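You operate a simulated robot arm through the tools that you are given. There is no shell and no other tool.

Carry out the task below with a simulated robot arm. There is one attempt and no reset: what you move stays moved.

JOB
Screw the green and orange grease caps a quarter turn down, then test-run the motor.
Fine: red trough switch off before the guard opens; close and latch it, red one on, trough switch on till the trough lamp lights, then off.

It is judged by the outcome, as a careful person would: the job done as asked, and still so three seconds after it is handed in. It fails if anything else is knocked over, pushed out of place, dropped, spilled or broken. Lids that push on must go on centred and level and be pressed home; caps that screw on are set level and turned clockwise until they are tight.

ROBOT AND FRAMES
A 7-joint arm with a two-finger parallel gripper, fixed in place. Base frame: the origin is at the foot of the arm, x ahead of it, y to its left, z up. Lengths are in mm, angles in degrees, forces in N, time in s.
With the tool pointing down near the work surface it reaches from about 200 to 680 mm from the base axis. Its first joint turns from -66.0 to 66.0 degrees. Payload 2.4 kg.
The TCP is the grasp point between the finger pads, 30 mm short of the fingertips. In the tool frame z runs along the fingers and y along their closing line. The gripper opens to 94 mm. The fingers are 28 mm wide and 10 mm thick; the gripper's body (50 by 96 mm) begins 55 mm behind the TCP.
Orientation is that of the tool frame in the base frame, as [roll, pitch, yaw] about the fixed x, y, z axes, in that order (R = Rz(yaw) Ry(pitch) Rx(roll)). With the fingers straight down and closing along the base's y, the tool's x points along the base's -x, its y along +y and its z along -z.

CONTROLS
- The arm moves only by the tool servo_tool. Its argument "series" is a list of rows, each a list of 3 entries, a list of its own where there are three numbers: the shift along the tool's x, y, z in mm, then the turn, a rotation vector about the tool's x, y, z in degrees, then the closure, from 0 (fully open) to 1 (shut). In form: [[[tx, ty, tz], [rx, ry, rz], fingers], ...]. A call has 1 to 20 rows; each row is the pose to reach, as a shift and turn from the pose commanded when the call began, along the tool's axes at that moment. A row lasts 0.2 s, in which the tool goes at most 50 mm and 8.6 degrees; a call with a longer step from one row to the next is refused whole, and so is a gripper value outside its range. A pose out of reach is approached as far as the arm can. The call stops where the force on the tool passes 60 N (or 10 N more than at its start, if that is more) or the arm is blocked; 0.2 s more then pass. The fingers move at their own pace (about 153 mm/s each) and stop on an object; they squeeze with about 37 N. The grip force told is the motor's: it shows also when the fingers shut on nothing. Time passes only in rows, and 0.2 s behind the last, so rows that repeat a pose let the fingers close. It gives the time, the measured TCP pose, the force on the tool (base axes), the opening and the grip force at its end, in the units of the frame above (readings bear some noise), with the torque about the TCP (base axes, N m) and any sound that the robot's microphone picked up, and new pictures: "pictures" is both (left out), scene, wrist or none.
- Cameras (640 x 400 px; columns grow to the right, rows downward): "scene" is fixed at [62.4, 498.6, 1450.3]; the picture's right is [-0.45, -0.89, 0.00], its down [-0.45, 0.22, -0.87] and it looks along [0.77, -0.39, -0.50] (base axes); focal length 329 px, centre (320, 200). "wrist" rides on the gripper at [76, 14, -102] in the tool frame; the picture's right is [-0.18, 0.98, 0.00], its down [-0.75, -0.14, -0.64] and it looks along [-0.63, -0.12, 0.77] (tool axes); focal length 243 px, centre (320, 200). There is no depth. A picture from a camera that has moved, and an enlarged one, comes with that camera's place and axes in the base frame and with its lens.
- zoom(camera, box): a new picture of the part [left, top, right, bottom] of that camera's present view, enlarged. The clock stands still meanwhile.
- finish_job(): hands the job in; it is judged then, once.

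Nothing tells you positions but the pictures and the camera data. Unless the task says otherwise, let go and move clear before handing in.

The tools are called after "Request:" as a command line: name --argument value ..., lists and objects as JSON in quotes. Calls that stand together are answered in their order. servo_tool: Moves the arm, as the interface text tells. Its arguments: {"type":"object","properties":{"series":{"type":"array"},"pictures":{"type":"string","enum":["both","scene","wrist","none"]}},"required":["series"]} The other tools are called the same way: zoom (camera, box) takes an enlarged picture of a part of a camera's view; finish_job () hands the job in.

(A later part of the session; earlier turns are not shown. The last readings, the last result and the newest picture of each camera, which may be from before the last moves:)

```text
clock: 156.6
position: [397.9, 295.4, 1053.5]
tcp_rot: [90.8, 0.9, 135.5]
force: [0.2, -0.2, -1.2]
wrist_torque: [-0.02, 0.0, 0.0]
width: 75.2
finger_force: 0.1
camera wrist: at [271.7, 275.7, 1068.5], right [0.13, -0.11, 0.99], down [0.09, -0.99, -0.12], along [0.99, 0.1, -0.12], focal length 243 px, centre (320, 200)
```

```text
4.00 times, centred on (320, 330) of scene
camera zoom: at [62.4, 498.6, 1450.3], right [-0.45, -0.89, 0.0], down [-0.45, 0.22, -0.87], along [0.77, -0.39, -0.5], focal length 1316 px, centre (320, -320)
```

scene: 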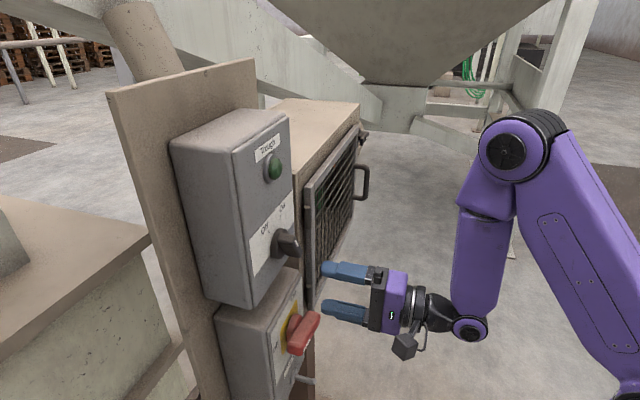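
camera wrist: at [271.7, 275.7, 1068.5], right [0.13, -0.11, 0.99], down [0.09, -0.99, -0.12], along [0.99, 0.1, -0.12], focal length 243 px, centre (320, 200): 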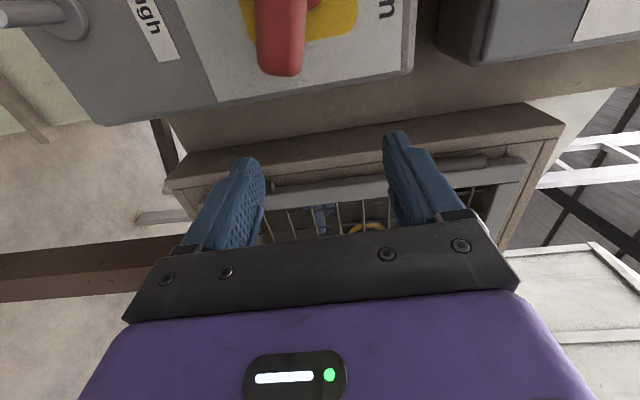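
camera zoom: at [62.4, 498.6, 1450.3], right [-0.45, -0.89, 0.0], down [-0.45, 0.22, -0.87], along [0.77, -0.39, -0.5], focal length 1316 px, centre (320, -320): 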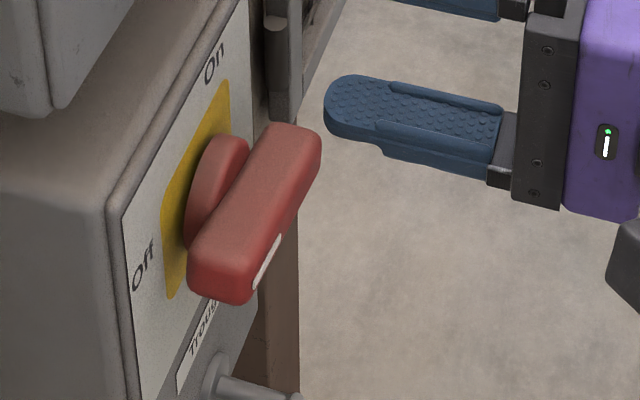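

The handle has been nudged only a few degrees. I'll slide left along the panel so the fingers pass above and below it, halfway first.

Request:
servo_tool --series '[[[15, 0, 0], [0, 0, 0], 0.2], [[30, 0, 0], [0, 0, 0], 0.2], [[45, 0, 0], [0, 0, 0], 0.2]]' --pictures "wrist"

```text
clock: 157.4
position: [385.3, 334.0, 1046.0]
tcp_rot: [90.8, 1.0, 135.4]
force: [-1.6, -3.1, 0.1]
wrist_torque: [0.12, -0.11, -0.05]
width: 75.1
finger_force: 0.0
out of reach, approached as far as the arm can: row 1, 2, 3
camera wrist: at [258.6, 314.1, 1060.8], right [0.13, -0.11, 0.99], down [0.08, -0.99, -0.12], along [0.99, 0.1, -0.12], focal length 243 px, centre (320, 200)
```

wrist: 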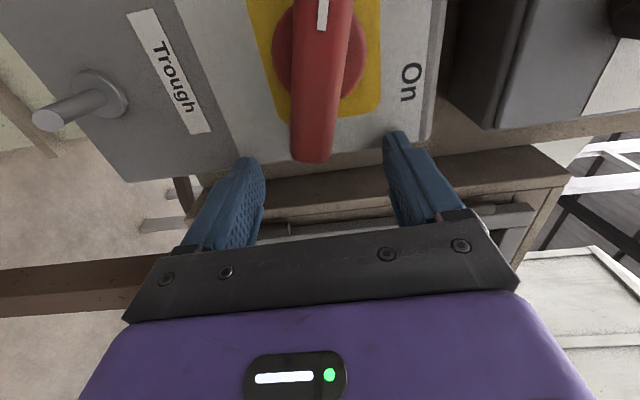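

In this arm posture, camera-left doesn't reach further left. I'll back out to the right and roll to camera-below, which may reach here.

Request:
servo_tool --series '[[[-15, 3, -10], [0, 0, 0], 0.3], [[-35, 6, -15], [0, 0, -8], 0.4], [[-50, 8, -20], [0, 0, -16], 0.5], [[-50, 8, -25], [0, 0, -24], 0.6], [[-50, 8, -25], [0, 0, -32], 0.7], [[-50, 8, -25], [0, 0, -40], 0.8], [[-50, 8, -25], [0, 0, -48], 1], [[-50, 8, -25], [0, 0, -56], 1], [[-50, 8, -25], [0, 0, -64], 1], [[-50, 8, -25], [0, 0, -72], 1], [[-50, 8, -25], [0, 0, -80], 1], [[-50, 8, -25], [0, 0, -90], 1]]'

```text
refused: row 12 steps farther than a row can; nothing moved
```

Request:
servo_tool --series '[[[-15, 3, -10], [0, 0, 0], 0.3], [[-35, 6, -15], [0, 0, -8], 0.4], [[-50, 8, -20], [0, 0, -16], 0.5], [[-50, 8, -25], [0, 0, -24], 0.6], [[-50, 8, -25], [0, 0, -32], 0.7], [[-50, 8, -25], [0, 0, -40], 0.8], [[-50, 8, -25], [0, 0, -48], 1], [[-50, 8, -25], [0, 0, -56], 1], [[-50, 8, -25], [0, 0, -64], 1], [[-50, 8, -25], [0, 0, -72], 1], [[-50, 8, -25], [0, 0, -80], 1], [[-50, 8, -25], [0, 0, -88], 1]]'

```text
clock: 160.0
position: [432.8, 278.9, 1094.8]
tcp_rot: [129.7, 88.1, 175.4]
force: [1.0, 0.3, -0.3]
wrist_torque: [0.01, -0.03, 0.03]
width: 0.2
finger_force: 33.1
out of reach, approached as far as the arm can: row 1, 11, 12
camera wrist: at [348.5, 215.1, 1021.4], right [-0.7, 0.69, 0.21], down [-0.33, -0.56, 0.76], along [0.64, 0.46, 0.61], focal length 243 px, centre (320, 200)
```

scene: 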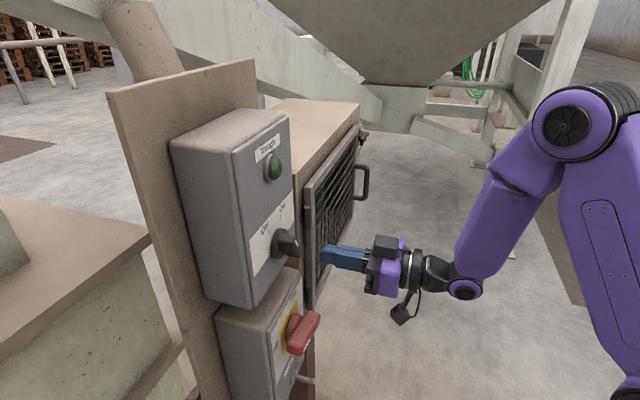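
wrist: 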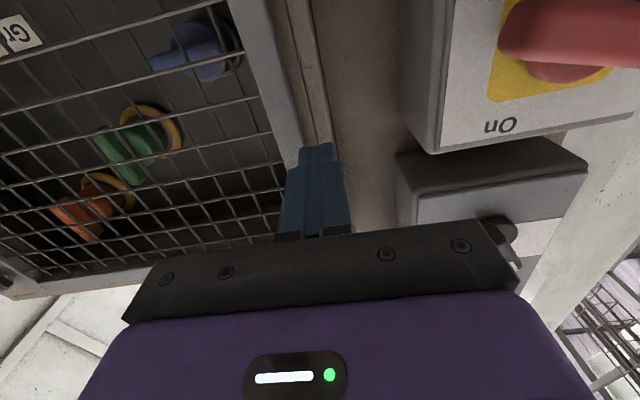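

The elbow has swung back to where it was early on. I'll retreat from the panel and go to the original pre-grasp spot in front of the red switch to see if it's reachable again.

Request:
servo_tool --series '[[[0, 0, -15], [0, 0, 0], 1], [[0, 0, -35], [0, 0, 0], 1], [[0, 0, -55], [0, 0, 0], 1], [[0, 15, -65], [0, 0, 0], 1], [[0, 30, -65], [0, 0, 0], 1], [[0, 45, -65], [0, 0, 0], 1]]'

```text
clock: 161.4
position: [411.8, 261.3, 1109.5]
tcp_rot: [129.9, 88.4, 175.1]
force: [-0.5, 0.2, 0.4]
wrist_torque: [0.01, 0.0, -0.02]
width: 0.0
finger_force: 33.1
out of reach, approached as far as the arm can: row 1, 2, 3, 4, 5, 6
camera wrist: at [326.8, 196.9, 1035.0], right [-0.69, 0.69, 0.2], down [-0.33, -0.56, 0.76], along [0.64, 0.46, 0.61], focal length 243 px, centre (320, 200)
```

scene: 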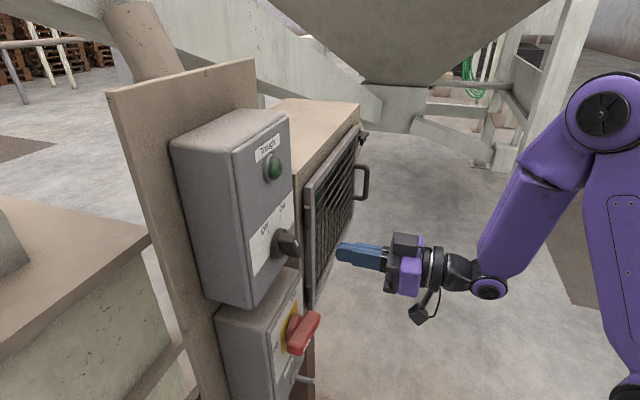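
wrist: 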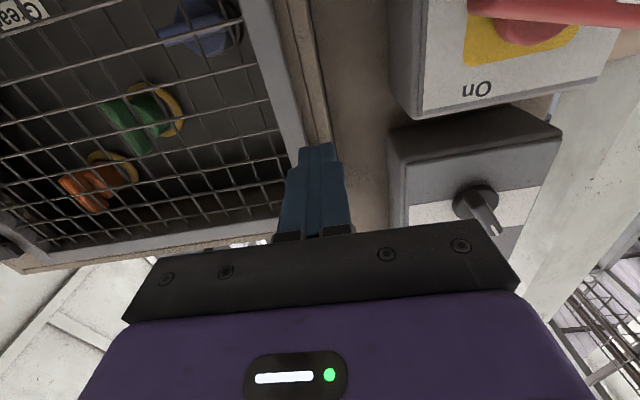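

Level poses this close in hit a wrist limit in the arm's present posture. Poses tilted downward do reach, so I'll pitch the nose down and use the closed fingertips to push the red handle's right end down, which turns it clockwise to On.

Request:
servo_tool --series '[[[-5, 0, -5], [0, 8, 0], 1], [[-12, 0, -8], [0, 16, 0], 1], [[-20, 0, -10], [0, 24, 0], 1], [[-28, 0, -12], [0, 32, 0], 1], [[-36, 0, -14], [0, 40, 0], 1], [[-44, 0, -16], [0, 48, 0], 1], [[-50, 0, -18], [0, 52, 0], 1]]'

```text
clock: 163.0
position: [400.9, 247.0, 1159.4]
tcp_rot: [178.8, 37.2, -135.4]
force: [-0.1, 0.1, -0.3]
wrist_torque: [0.0, -0.01, -0.03]
width: 0.1
finger_force: 33.1
camera wrist: at [304.7, 168.9, 1196.5], right [-0.59, 0.79, 0.13], down [0.26, 0.04, 0.96], along [0.76, 0.61, -0.23], focal length 243 px, centre (320, 200)
```

scene: 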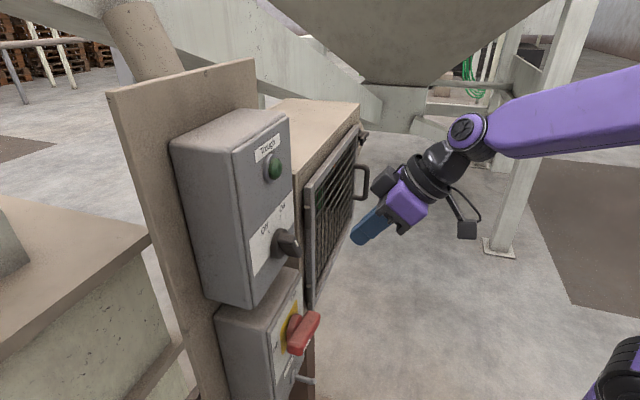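
wrist: 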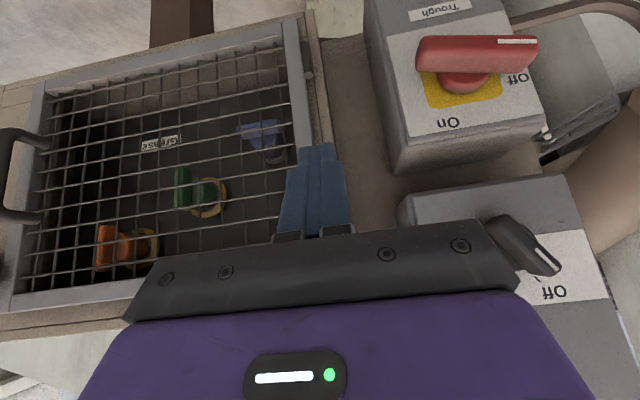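

That works: I'm pitched 53° down with no limits, and I have a good view of both switches. I'll look at the red handle closely.

Request:
zoom --camera "wrist" --box '[360, 0, 600, 150]'

Request:
zoom --camera "wrist" --box '[400, 170, 640, 320]'

```text
2.67 times, centred on (480, 75) of wrist
camera zoom: at [304.7, 168.9, 1196.5], right [-0.59, 0.79, 0.13], down [0.26, 0.04, 0.96], along [0.76, 0.61, -0.23], focal length 647 px, centre (-107, 533)
```

zoom: 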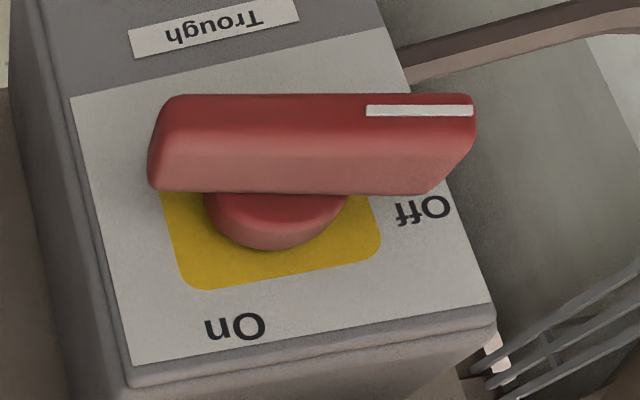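

```text
2.67 times, centred on (520, 245) of wrist
camera zoom: at [304.7, 168.9, 1196.5], right [-0.59, 0.79, 0.13], down [0.26, 0.04, 0.96], along [0.76, 0.61, -0.23], focal length 647 px, centre (-213, 80)
```

zoom: 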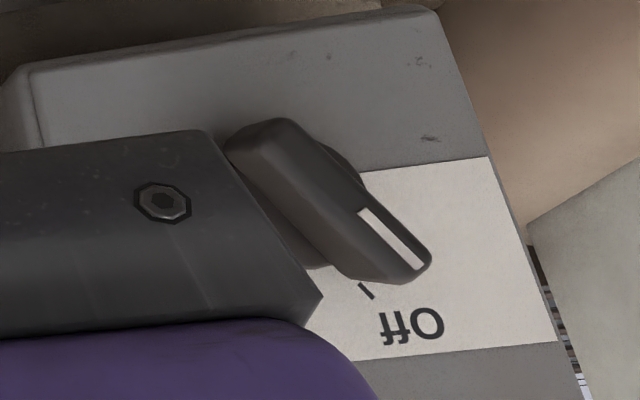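

The red handle has turned about 10° from Off. I'll bring the closed fingertips above its right-hand end.

Request:
servo_tool --series '[[[0, 25, 9], [0, 0, 0], 1], [[0, 50, 18], [0, 0, 0], 1], [[0, 75, 27], [0, 0, 0], 1], [[0.3, 97.8, 36.7], [0, 0, 0], 1], [[3, 97.8, 54], [0, 0, 0], 1], [[6.2, 97.8, 71.1], [0, 0, 0], 1]]'

Request:
zoom --camera "wrist" --box '[220, 20, 476, 180]'

Request:
zoom --camera "scene" --box '[220, 250, 380, 370]'

```text
clock: 164.4
position: [356.3, 344.1, 1101.5]
tcp_rot: [178.7, 37.2, -135.4]
force: [-0.1, 0.0, 0.3]
wrist_torque: [-0.04, 0.01, 0.0]
width: 0.1
finger_force: 32.9
camera wrist: at [260.7, 265.5, 1137.6], right [-0.59, 0.79, 0.13], down [0.26, 0.04, 0.96], along [0.76, 0.61, -0.23], focal length 243 px, centre (320, 200)
```

scene: 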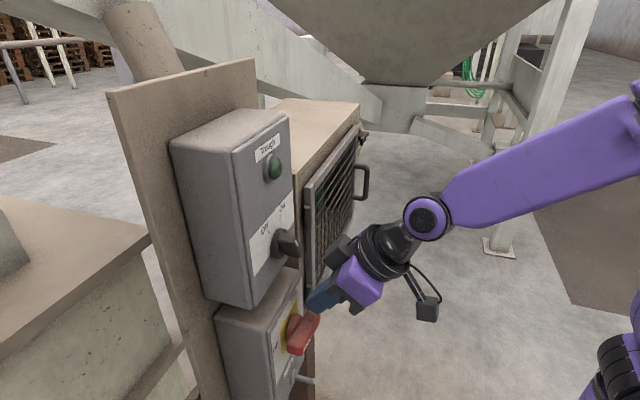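
wrist: 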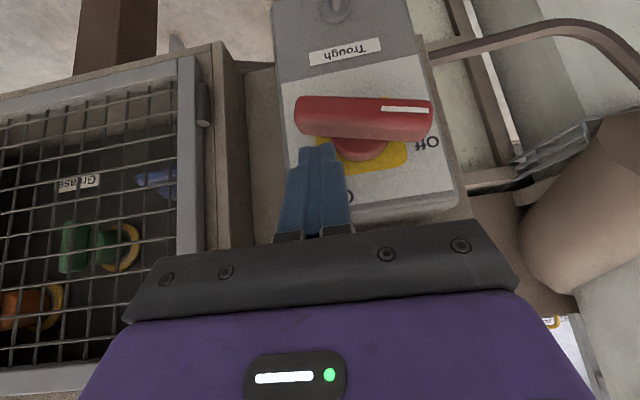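

```text
2.50 times, centred on (348, 100) of wrist
camera zoom: at [260.7, 265.5, 1137.6], right [-0.59, 0.79, 0.13], down [0.26, 0.04, 0.96], along [0.76, 0.61, -0.23], focal length 606 px, centre (250, 450)
```

zoom: 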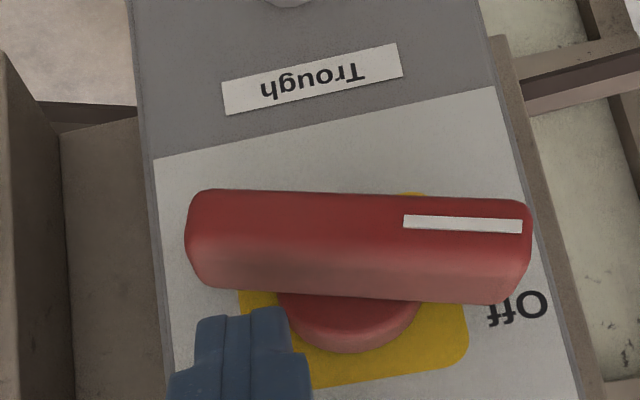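

```text
3.33 times, centred on (300, 310) of scene
camera zoom: at [62.4, 498.6, 1450.3], right [-0.45, -0.89, 0.0], down [-0.45, 0.22, -0.87], along [0.77, -0.39, -0.5], focal length 1096 px, centre (387, -167)
```

zoom: 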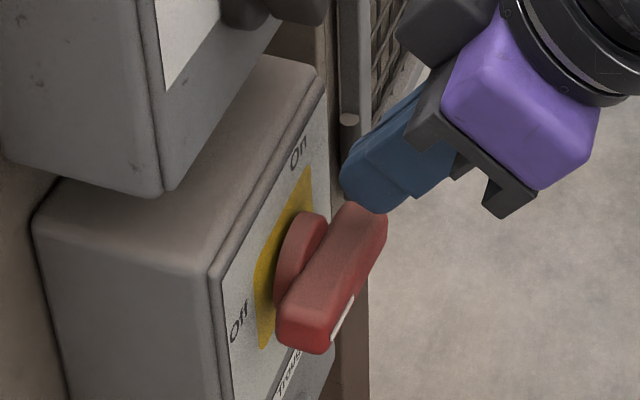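

The fingertips are just above the handle's right end. I'll press down along its turning arc.

Request:
servo_tool --series '[[[5, 0, 7], [0, 0, 0], 1], [[10.3, 0, 13.5], [0, 0, 0], 1], [[14, -2, 18.5], [0, 0, 0], 1], [[18.2, -4, 23.9], [0, 0, 0], 1], [[22.7, -4, 30], [0, 0, 0], 1], [[27.2, -4, 35.9], [0, 0, 0], 1]]'

Request:
zoom --camera "wrist" --box '[220, 20, 476, 180]'

Request:
zoom --camera "scene" --box '[220, 250, 380, 370]'

```text
clock: 165.8
position: [359.6, 341.5, 1056.7]
tcp_rot: [178.8, 37.1, -135.5]
force: [-0.3, -0.5, 0.1]
wrist_torque: [0.01, -0.02, -0.03]
width: 0.0
finger_force: 33.3
camera wrist: at [263.2, 263.4, 1092.2], right [-0.59, 0.79, 0.13], down [0.26, 0.04, 0.96], along [0.76, 0.61, -0.23], focal length 243 px, centre (320, 200)
```

scene: 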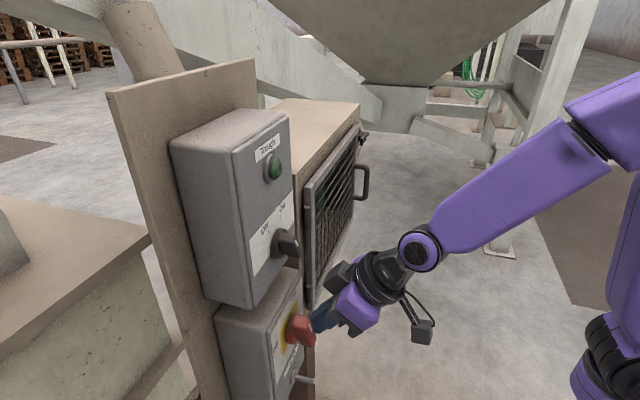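
wrist: 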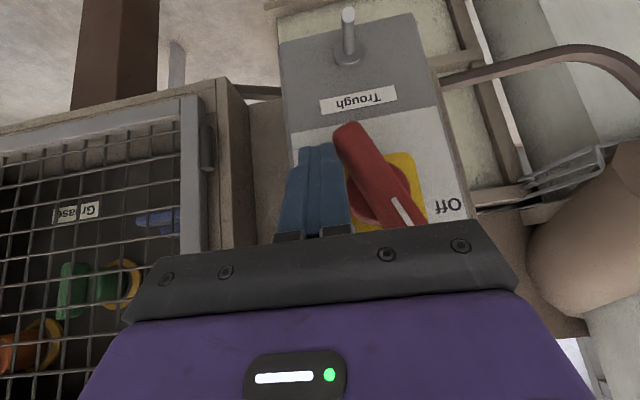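

```text
2.50 times, centred on (348, 100) of wrist
camera zoom: at [263.2, 263.4, 1092.2], right [-0.59, 0.79, 0.13], down [0.26, 0.04, 0.96], along [0.76, 0.61, -0.23], focal length 606 px, centre (250, 450)
```

zoom: 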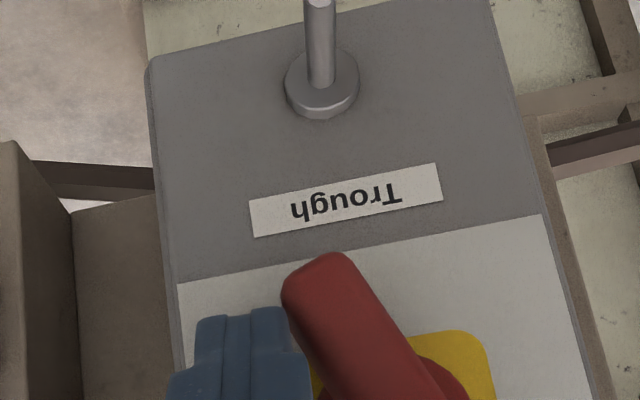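

```text
3.33 times, centred on (300, 310) of scene
camera zoom: at [62.4, 498.5, 1450.3], right [-0.45, -0.89, 0.0], down [-0.45, 0.22, -0.87], along [0.77, -0.39, -0.5], focal length 1096 px, centre (387, -167)
```

zoom: 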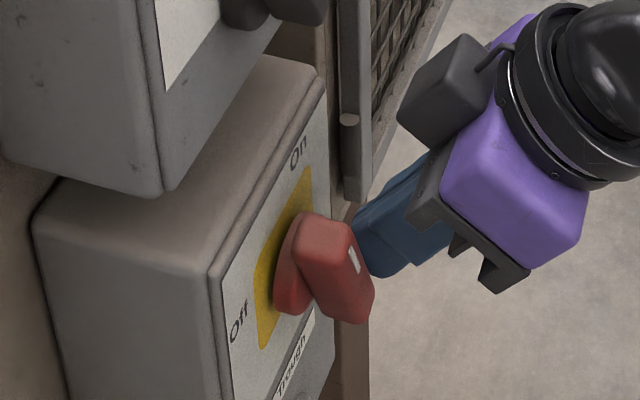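

The handle has turned well past halfway. I'll push its lower end leftward to finish at vertical.

Request:
servo_tool --series '[[[3.6, 2.5, 4.7], [0, 0, 0], 1], [[7.3, 5, 9.5], [0, 0, 0], 1], [[9, 8.5, 12], [0, 0, 0], 1], [[10.9, 12, 14.3], [0, 0, 0], 1], [[12.1, 16, 15.9], [0, 0, 0], 1]]'

Request:
zoom --camera "wrist" --box '[220, 20, 476, 180]'

Request:
zoom --camera "scene" --box '[220, 250, 380, 370]'

```text
clock: 167.0
position: [353.7, 349.1, 1037.9]
tcp_rot: [178.7, 37.7, -136.2]
force: [20.6, -31.3, 18.1]
wrist_torque: [0.38, 0.19, -0.12]
width: 0.0
finger_force: 32.6
camera wrist: at [256.0, 272.1, 1073.2], right [-0.58, 0.8, 0.13], down [0.26, 0.03, 0.97], along [0.77, 0.6, -0.23], focal length 243 px, centre (320, 200)
```

scene: 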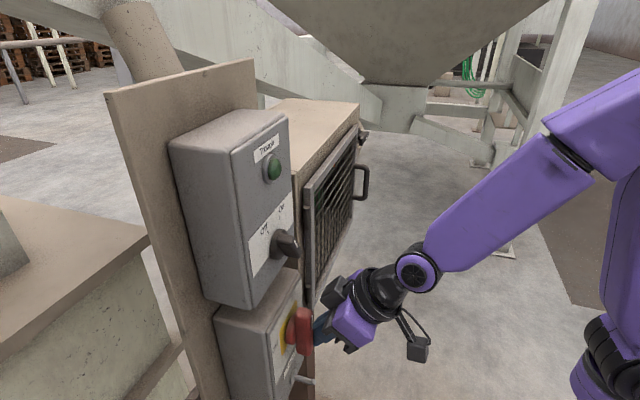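
wrist: 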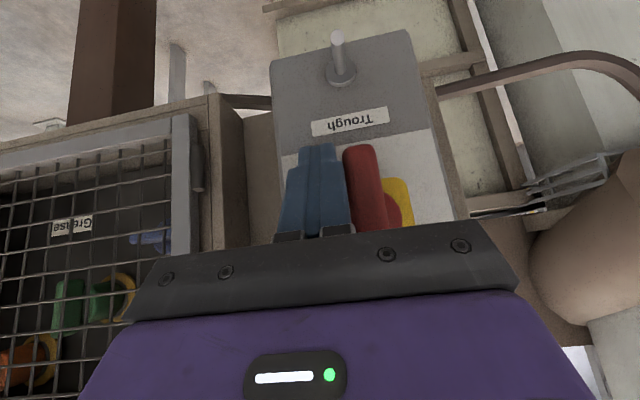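

```text
2.50 times, centred on (348, 100) of wrist
camera zoom: at [256.0, 272.1, 1073.2], right [-0.58, 0.8, 0.13], down [0.26, 0.03, 0.97], along [0.77, 0.6, -0.23], focal length 606 px, centre (250, 450)
```

zoom: 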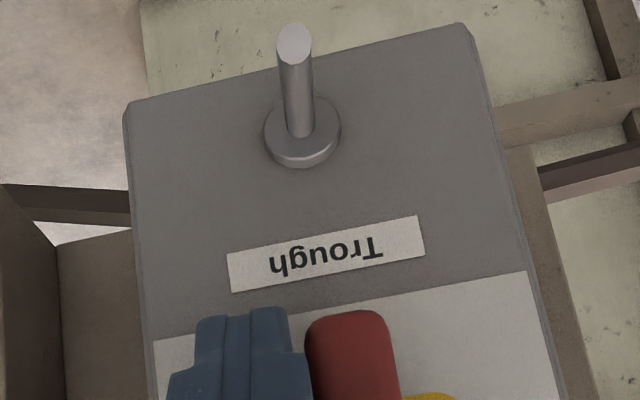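

```text
3.33 times, centred on (300, 310) of scene
camera zoom: at [62.9, 497.3, 1450.7], right [-0.45, -0.89, 0.0], down [-0.45, 0.23, -0.87], along [0.77, -0.39, -0.5], focal length 1096 px, centre (387, -167)
```

zoom: 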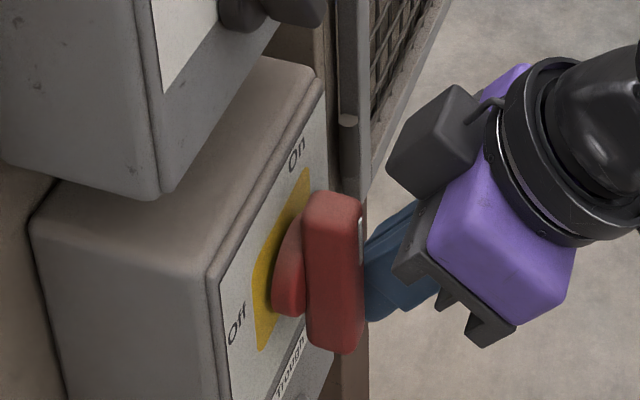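

Red is vertical at On and firm against its stop. I'll move off to the right, back out and rise in front of the black trough switch.

Request:
servo_tool --series '[[[0, -12, 0], [0, 0, 0], 1], [[16, -20, -12], [0, 0, 0], 1], [[32, -20, -24], [0, 0, 0], 1], [[47.5, -20, -36.7], [0, 0, 0], 1], [[27, -20, -63], [0, 0, 0], 1], [[6, -20, -90], [0, 0, 0], 1], [[-15, -20, -117], [0, 0, 0], 1], [[-35, -20, -143], [0, 0, 0], 1], [[-56, -20, -170], [0, 0, 0], 1], [[-76, -20, -196], [0, 0, 0], 1]]'

Request:
zoom --camera "scene" --box '[220, 250, 380, 370]'

Request:
zoom --camera "wrist" --box '[300, 0, 556, 200]'

```text
clock: 169.2
position: [324.3, 295.2, 1240.3]
tcp_rot: [178.7, 37.2, -135.5]
force: [-0.1, -0.2, 0.3]
wrist_torque: [0.04, -0.01, 0.03]
width: 0.2
finger_force: 32.9
out of reach, approached as far as the arm can: row 4, 5
camera wrist: at [228.5, 217.0, 1276.3], right [-0.59, 0.79, 0.13], down [0.26, 0.04, 0.96], along [0.76, 0.61, -0.23], focal length 243 px, centre (320, 200)
```

scene: 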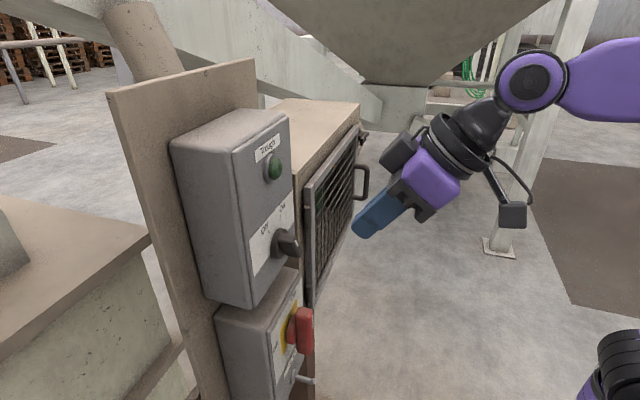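
wrist: 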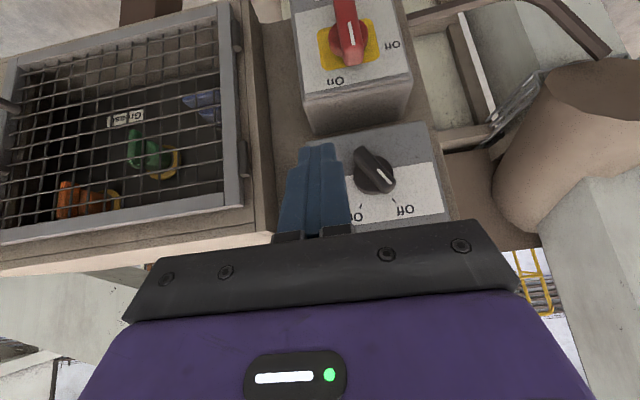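

```text
3.33 times, centred on (300, 310) of scene
camera zoom: at [62.4, 498.5, 1450.3], right [-0.45, -0.89, 0.0], down [-0.45, 0.22, -0.87], along [0.77, -0.39, -0.5], focal length 1096 px, centre (387, -167)
```

zoom: 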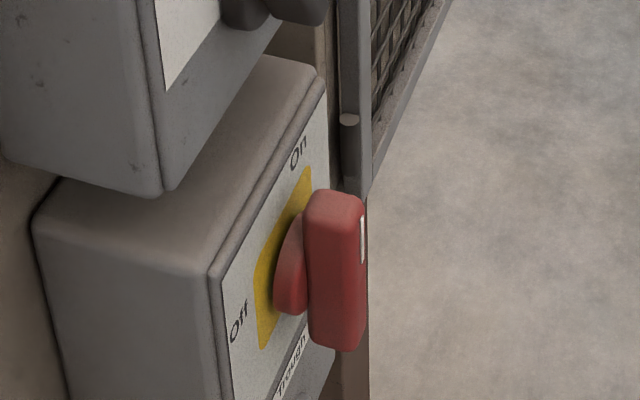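

```text
2.00 times, centred on (428, 100) of wrist
camera zoom: at [228.5, 217.0, 1276.3], right [-0.59, 0.79, 0.13], down [0.26, 0.04, 0.96], along [0.76, 0.61, -0.23], focal length 485 px, centre (104, 400)
```

zoom: 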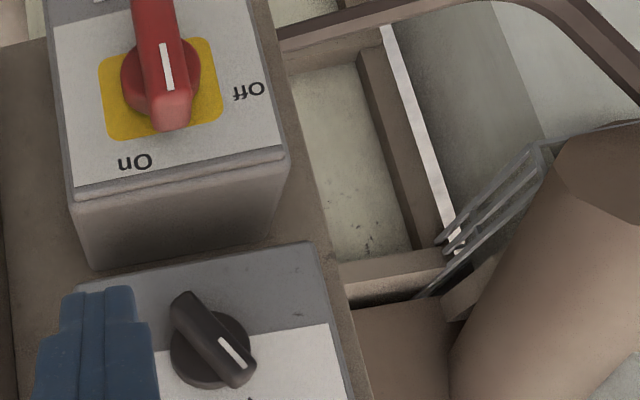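

Red points at On. The black switch's pivot is near [368, 397, 1206], pointing at Off. To turn it clockwise I'll push its upper end rightward from the left, so I'll come round to its left side first.

Request:
servo_tool --series '[[[-4, 16, 3], [0, 0, 0], 1], [[-9, 32, 8], [0, 0, 0], 1], [[-14, 48, 12], [0, 0, 0], 1], [[-19, 64, 16], [0, 0, 0], 1], [[-24.3, 78.6, 20.9], [0, 0, 0], 1]]'

Request:
zoom --camera "wrist" --box '[200, 40, 456, 220]'

Request:
zoom --camera "scene" --box '[220, 110, 400, 280]'

```text
clock: 170.4
position: [290.1, 373.6, 1237.2]
tcp_rot: [178.7, 37.2, -135.5]
force: [0.9, 0.3, 0.5]
wrist_torque: [0.0, 0.01, 0.0]
width: 0.1
finger_force: 32.1
camera wrist: at [194.3, 295.3, 1273.8], right [-0.59, 0.79, 0.13], down [0.26, 0.04, 0.96], along [0.76, 0.61, -0.23], focal length 243 px, centre (320, 200)
```

scene: 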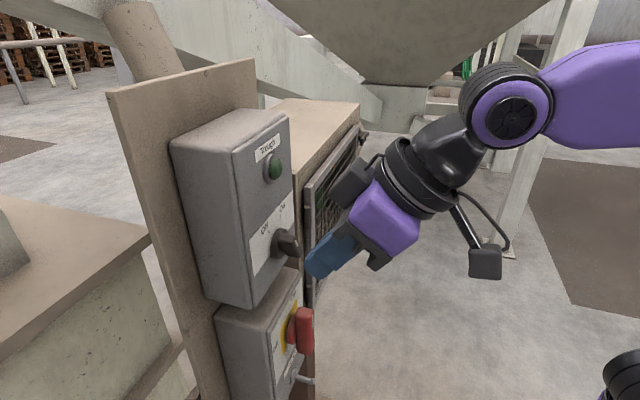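
wrist: 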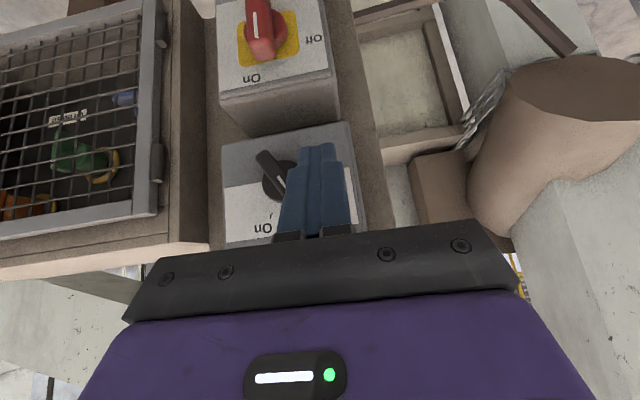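

```text
2.22 times, centred on (328, 130) of wrist
camera zoom: at [194.3, 295.3, 1273.8], right [-0.59, 0.79, 0.13], down [0.26, 0.04, 0.96], along [0.76, 0.61, -0.23], focal length 539 px, centre (302, 356)
```

zoom: 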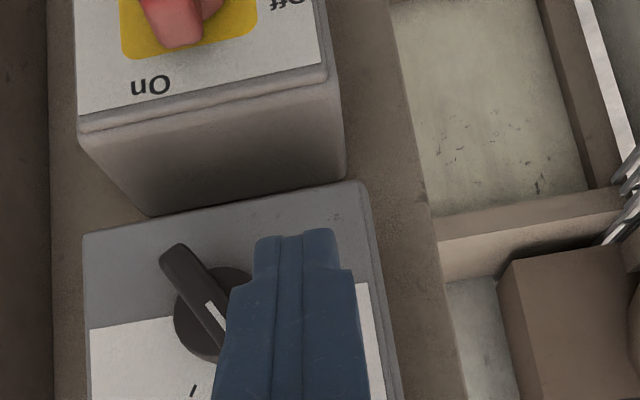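

```text
2.35 times, centred on (310, 195) of scene
camera zoom: at [62.4, 498.6, 1450.2], right [-0.45, -0.89, 0.0], down [-0.45, 0.22, -0.87], along [0.77, -0.39, -0.5], focal length 774 px, centre (344, 212)
```

zoom: 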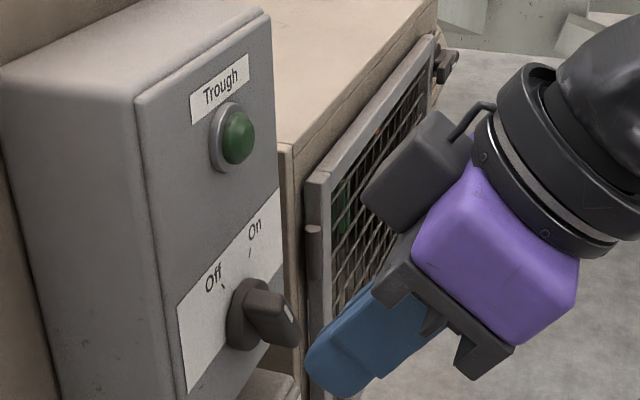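

I'm to the left of the knob. I'll move in alongside its upper end and push it rightward, clockwise.

Request:
servo_tool --series '[[[-11, 0, 8.3], [0, 0, 0], 1], [[-22, 0, 16.6], [0, 0, 0], 1], [[-32.7, 0, 24.8], [0, 0, 0], 1], [[-32.7, -9, 24.8], [0, 0, 0], 1], [[-35.1, -14, 21.6], [0, 0, 0], 1], [[-37.5, -19, 18.4], [0, 0, 0], 1]]'

Request:
zoom --camera "wrist" --box '[200, 40, 456, 220]'

Request:
zoom --camera "scene" --box '[220, 110, 400, 280]'

```text
clock: 171.8
position: [332.4, 389.7, 1245.6]
tcp_rot: [178.7, 37.1, -135.4]
force: [0.2, 0.0, -0.1]
wrist_torque: [0.0, -0.01, 0.0]
width: 0.2
finger_force: 32.7
camera wrist: at [236.8, 310.9, 1281.5], right [-0.59, 0.79, 0.13], down [0.26, 0.04, 0.96], along [0.76, 0.61, -0.23], focal length 243 px, centre (320, 200)
```

scene: 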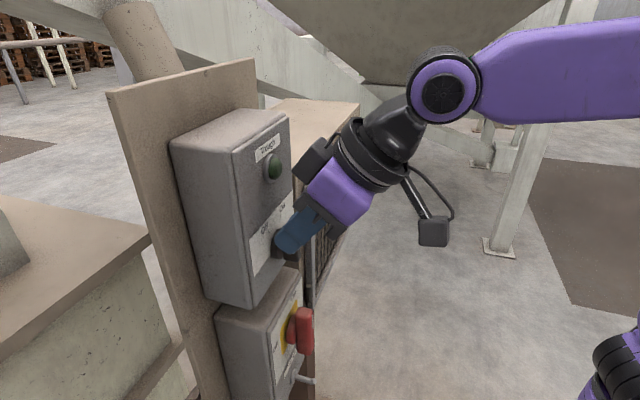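
wrist: 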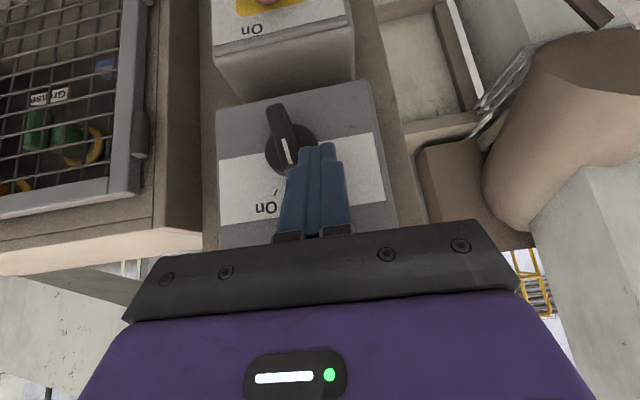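

```text
2.22 times, centred on (328, 130) of wrist
camera zoom: at [236.8, 310.9, 1281.5], right [-0.59, 0.79, 0.13], down [0.26, 0.04, 0.96], along [0.76, 0.61, -0.23], focal length 539 px, centre (302, 356)
```

zoom: 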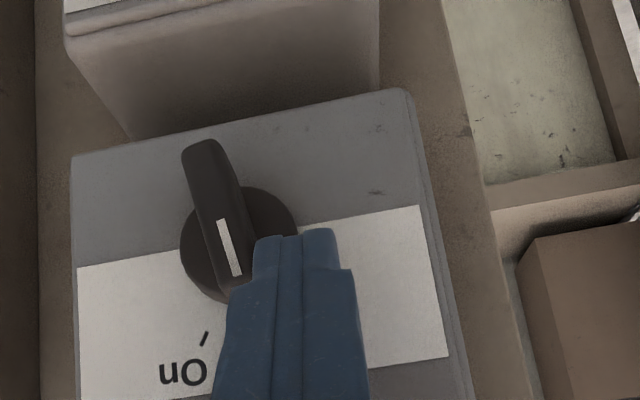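

```text
2.35 times, centred on (310, 195) of scene
camera zoom: at [62.4, 498.6, 1450.2], right [-0.45, -0.89, 0.0], down [-0.45, 0.22, -0.87], along [0.77, -0.39, -0.5], focal length 774 px, centre (344, 212)
```

zoom: 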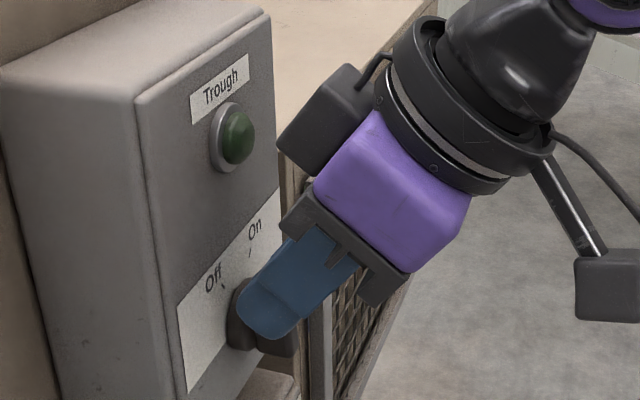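

The knob is turning. I'll continue to On, watching the lamp.

Request:
servo_tool --series '[[[-1.8, -5, -2.4], [0, 0, 0], 1], [[-3, -10, -4], [0, 0, 0], 1], [[-3.6, -14, -4.8], [0, 0, 0], 1], [[-3.6, -17, -4.8], [0, 0, 0], 1], [[-3.6, -20, -4.8], [0, 0, 0], 1]]'

Request:
zoom --camera "wrist" --box '[200, 40, 456, 220]'

Request:
zoom --camera "scene" --box '[220, 110, 400, 280]'

```text
clock: 173.0
position: [341.7, 379.5, 1249.6]
tcp_rot: [178.1, 37.1, -135.2]
force: [-26.2, 22.5, -2.1]
wrist_torque: [0.68, 0.86, 0.27]
width: 0.1
finger_force: 32.4
camera wrist: at [246.6, 300.7, 1287.2], right [-0.6, 0.79, 0.14], down [0.27, 0.04, 0.96], along [0.75, 0.62, -0.23], focal length 243 px, centre (320, 200)
```

scene: 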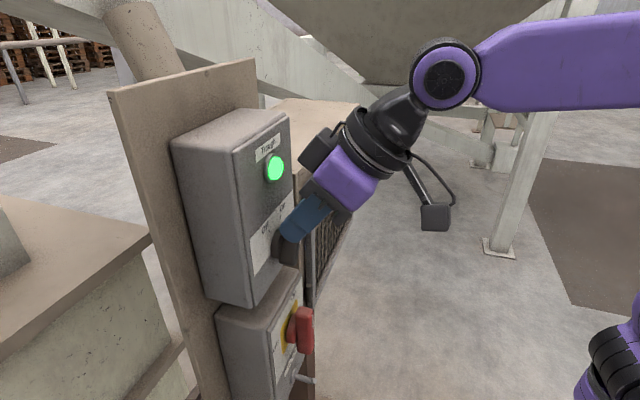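
wrist: 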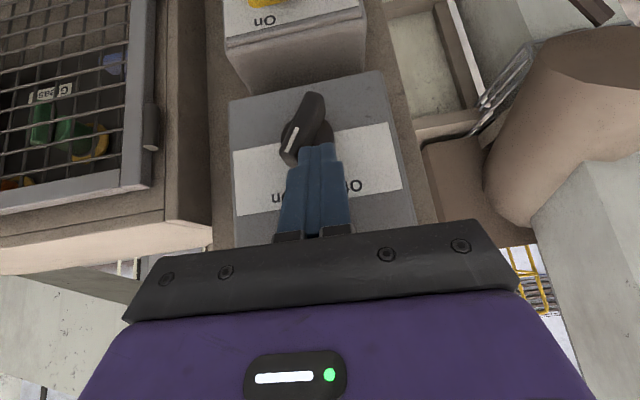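

```text
2.22 times, centred on (328, 130) of wrist
camera zoom: at [246.6, 300.7, 1287.2], right [-0.6, 0.79, 0.14], down [0.27, 0.04, 0.96], along [0.75, 0.62, -0.23], focal length 539 px, centre (302, 356)
```

zoom: 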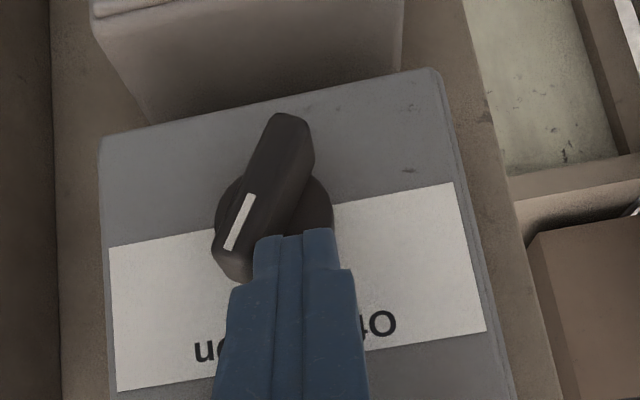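

```text
2.35 times, centred on (310, 195) of scene
camera zoom: at [61.4, 499.4, 1450.0], right [-0.45, -0.89, 0.0], down [-0.45, 0.22, -0.87], along [0.77, -0.39, -0.5], focal length 774 px, centre (344, 212)
```

zoom: 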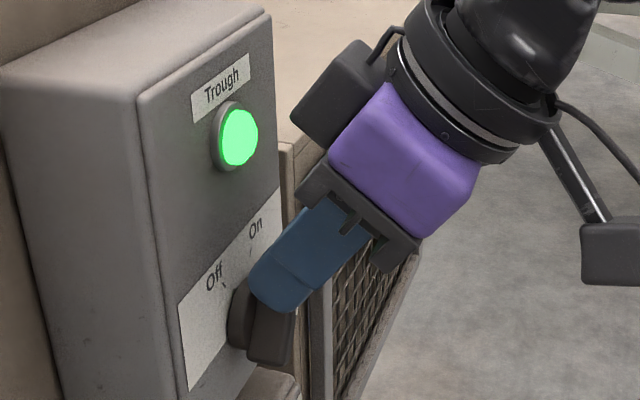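

The trough lamp is lit. Now I'll turn the switch off: I come round to the knob's right side, move in beside its upper end and push it back leftward.

Request:
servo_tool --series '[[[0, 5, 0], [0, 0, 0], 1], [[18, 5, -13.6], [0, 0, 0], 1], [[35.8, 5, -27.2], [0, 0, 0], 1], [[37, -12, -25], [0, 0, 0], 1], [[40, -29, -22], [0, 0, 0], 1], [[42.4, -46, -18.4], [0, 0, 0], 1], [[24, -46, -4.8], [0, 0, 0], 1], [[7.9, -46, 9], [0, 0, 0], 1]]'

Request:
zoom --camera "wrist" --box '[200, 40, 456, 220]'

```text
clock: 174.8
position: [379.5, 342.6, 1238.3]
tcp_rot: [178.8, 37.1, -135.5]
force: [-0.2, -1.2, -0.2]
wrist_torque: [0.03, 0.01, -0.04]
width: 0.0
finger_force: 32.8
camera wrist: at [282.9, 263.8, 1274.5], right [-0.59, 0.79, 0.13], down [0.26, 0.04, 0.96], along [0.76, 0.61, -0.23], focal length 243 px, centre (320, 200)
```

scene: 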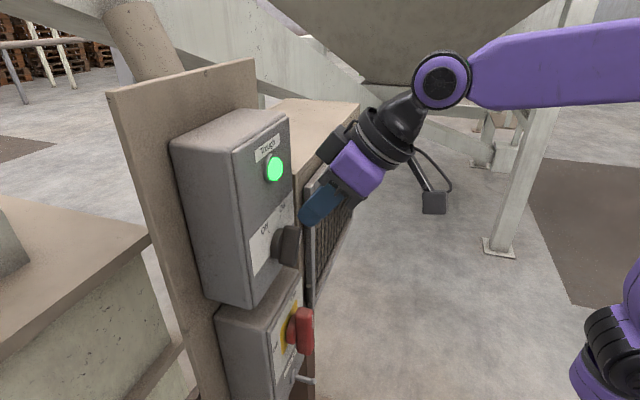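
wrist: 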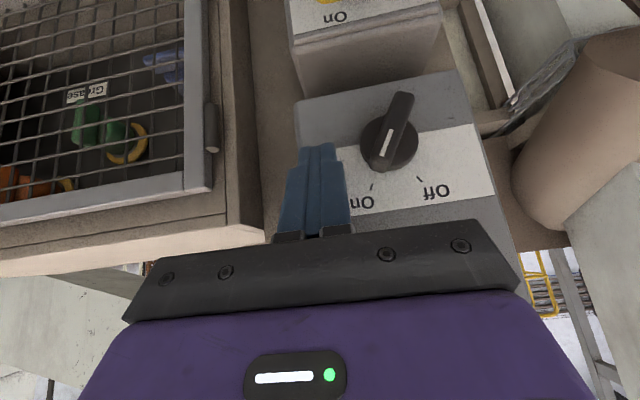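

```text
2.22 times, centred on (328, 130) of wrist
camera zoom: at [282.9, 263.8, 1274.5], right [-0.59, 0.79, 0.13], down [0.26, 0.04, 0.96], along [0.76, 0.61, -0.23], focal length 539 px, centre (302, 356)
```

zoom: 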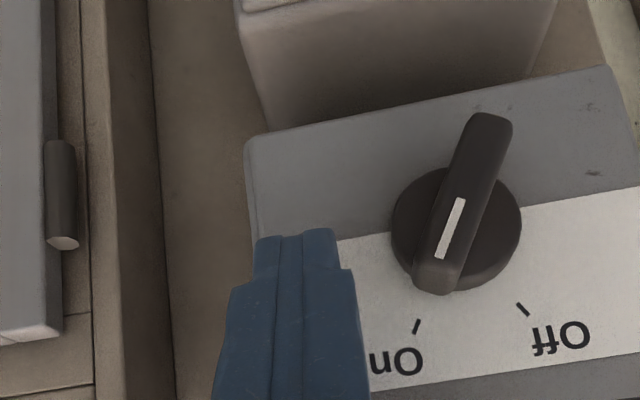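

The lamp is still on and I'm right of the knob's upper end. I'll push it left, counter-clockwise, to Off.

Request:
servo_tool --series '[[[0, 10, 0], [0, 0, 0], 1], [[0, 20, 0], [0, 0, 0], 1], [[-1.8, 25, -2.4], [0, 0, 0], 1], [[-4.2, 30, -5.6], [0, 0, 0], 1], [[-6, 35, -8], [0, 0, 0], 1], [[-7.3, 40, -9.6], [0, 0, 0], 1], [[-7.9, 44, -10.4], [0, 0, 0], 1]]'

Request:
zoom --camera "wrist" --box '[200, 40, 456, 220]'

Request:
zoom --camera "scene" --box '[220, 110, 400, 280]'

```text
clock: 176.4
position: [352.0, 369.9, 1250.9]
tcp_rot: [179.0, 36.9, -135.6]
force: [14.5, -19.3, -5.7]
wrist_torque: [-0.7, -0.41, -0.2]
width: 0.0
finger_force: 32.9
camera wrist: at [255.0, 292.0, 1287.9], right [-0.59, 0.8, 0.12], down [0.26, 0.04, 0.96], along [0.77, 0.6, -0.24], focal length 243 px, centre (320, 200)
```

scene: 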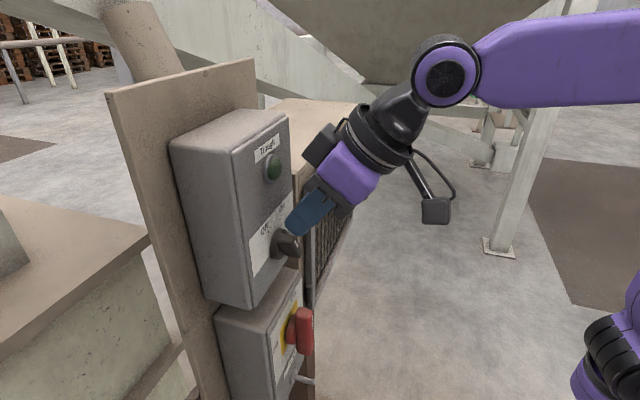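
wrist: 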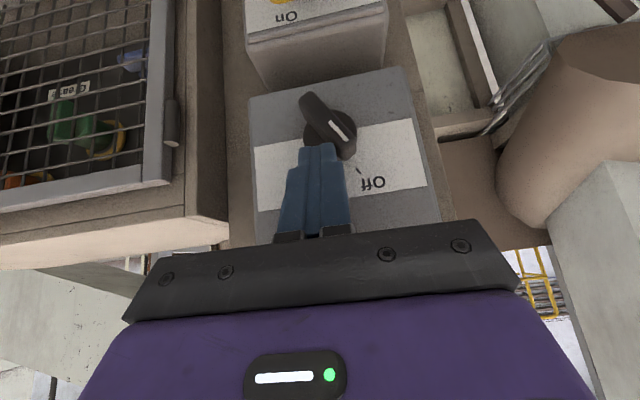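

```text
2.22 times, centred on (328, 130) of wrist
camera zoom: at [255.0, 292.0, 1287.9], right [-0.59, 0.8, 0.12], down [0.26, 0.04, 0.96], along [0.77, 0.6, -0.24], focal length 539 px, centre (302, 356)
```

zoom: 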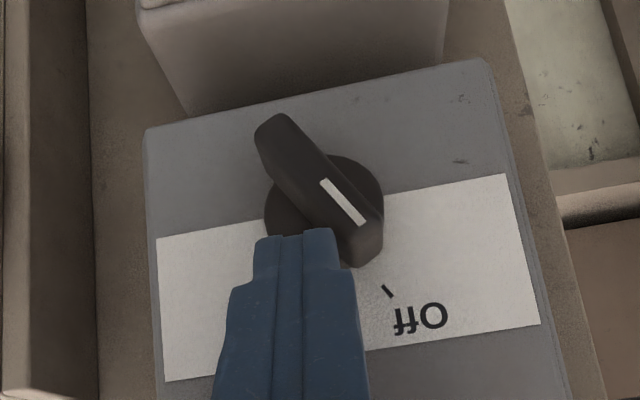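

```text
2.35 times, centred on (310, 195) of scene
camera zoom: at [63.1, 497.9, 1450.5], right [-0.45, -0.89, 0.0], down [-0.45, 0.22, -0.87], along [0.77, -0.39, -0.5], focal length 774 px, centre (344, 212)
```

zoom: 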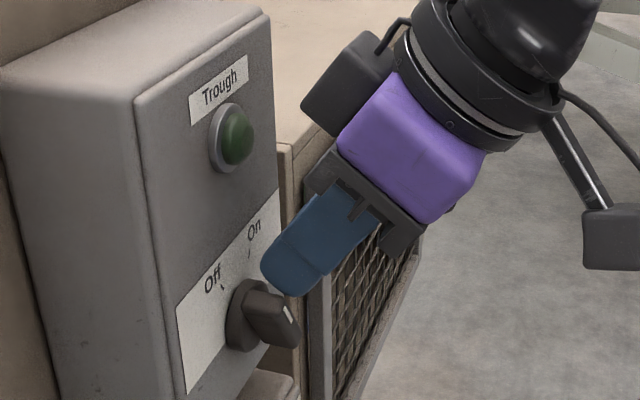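

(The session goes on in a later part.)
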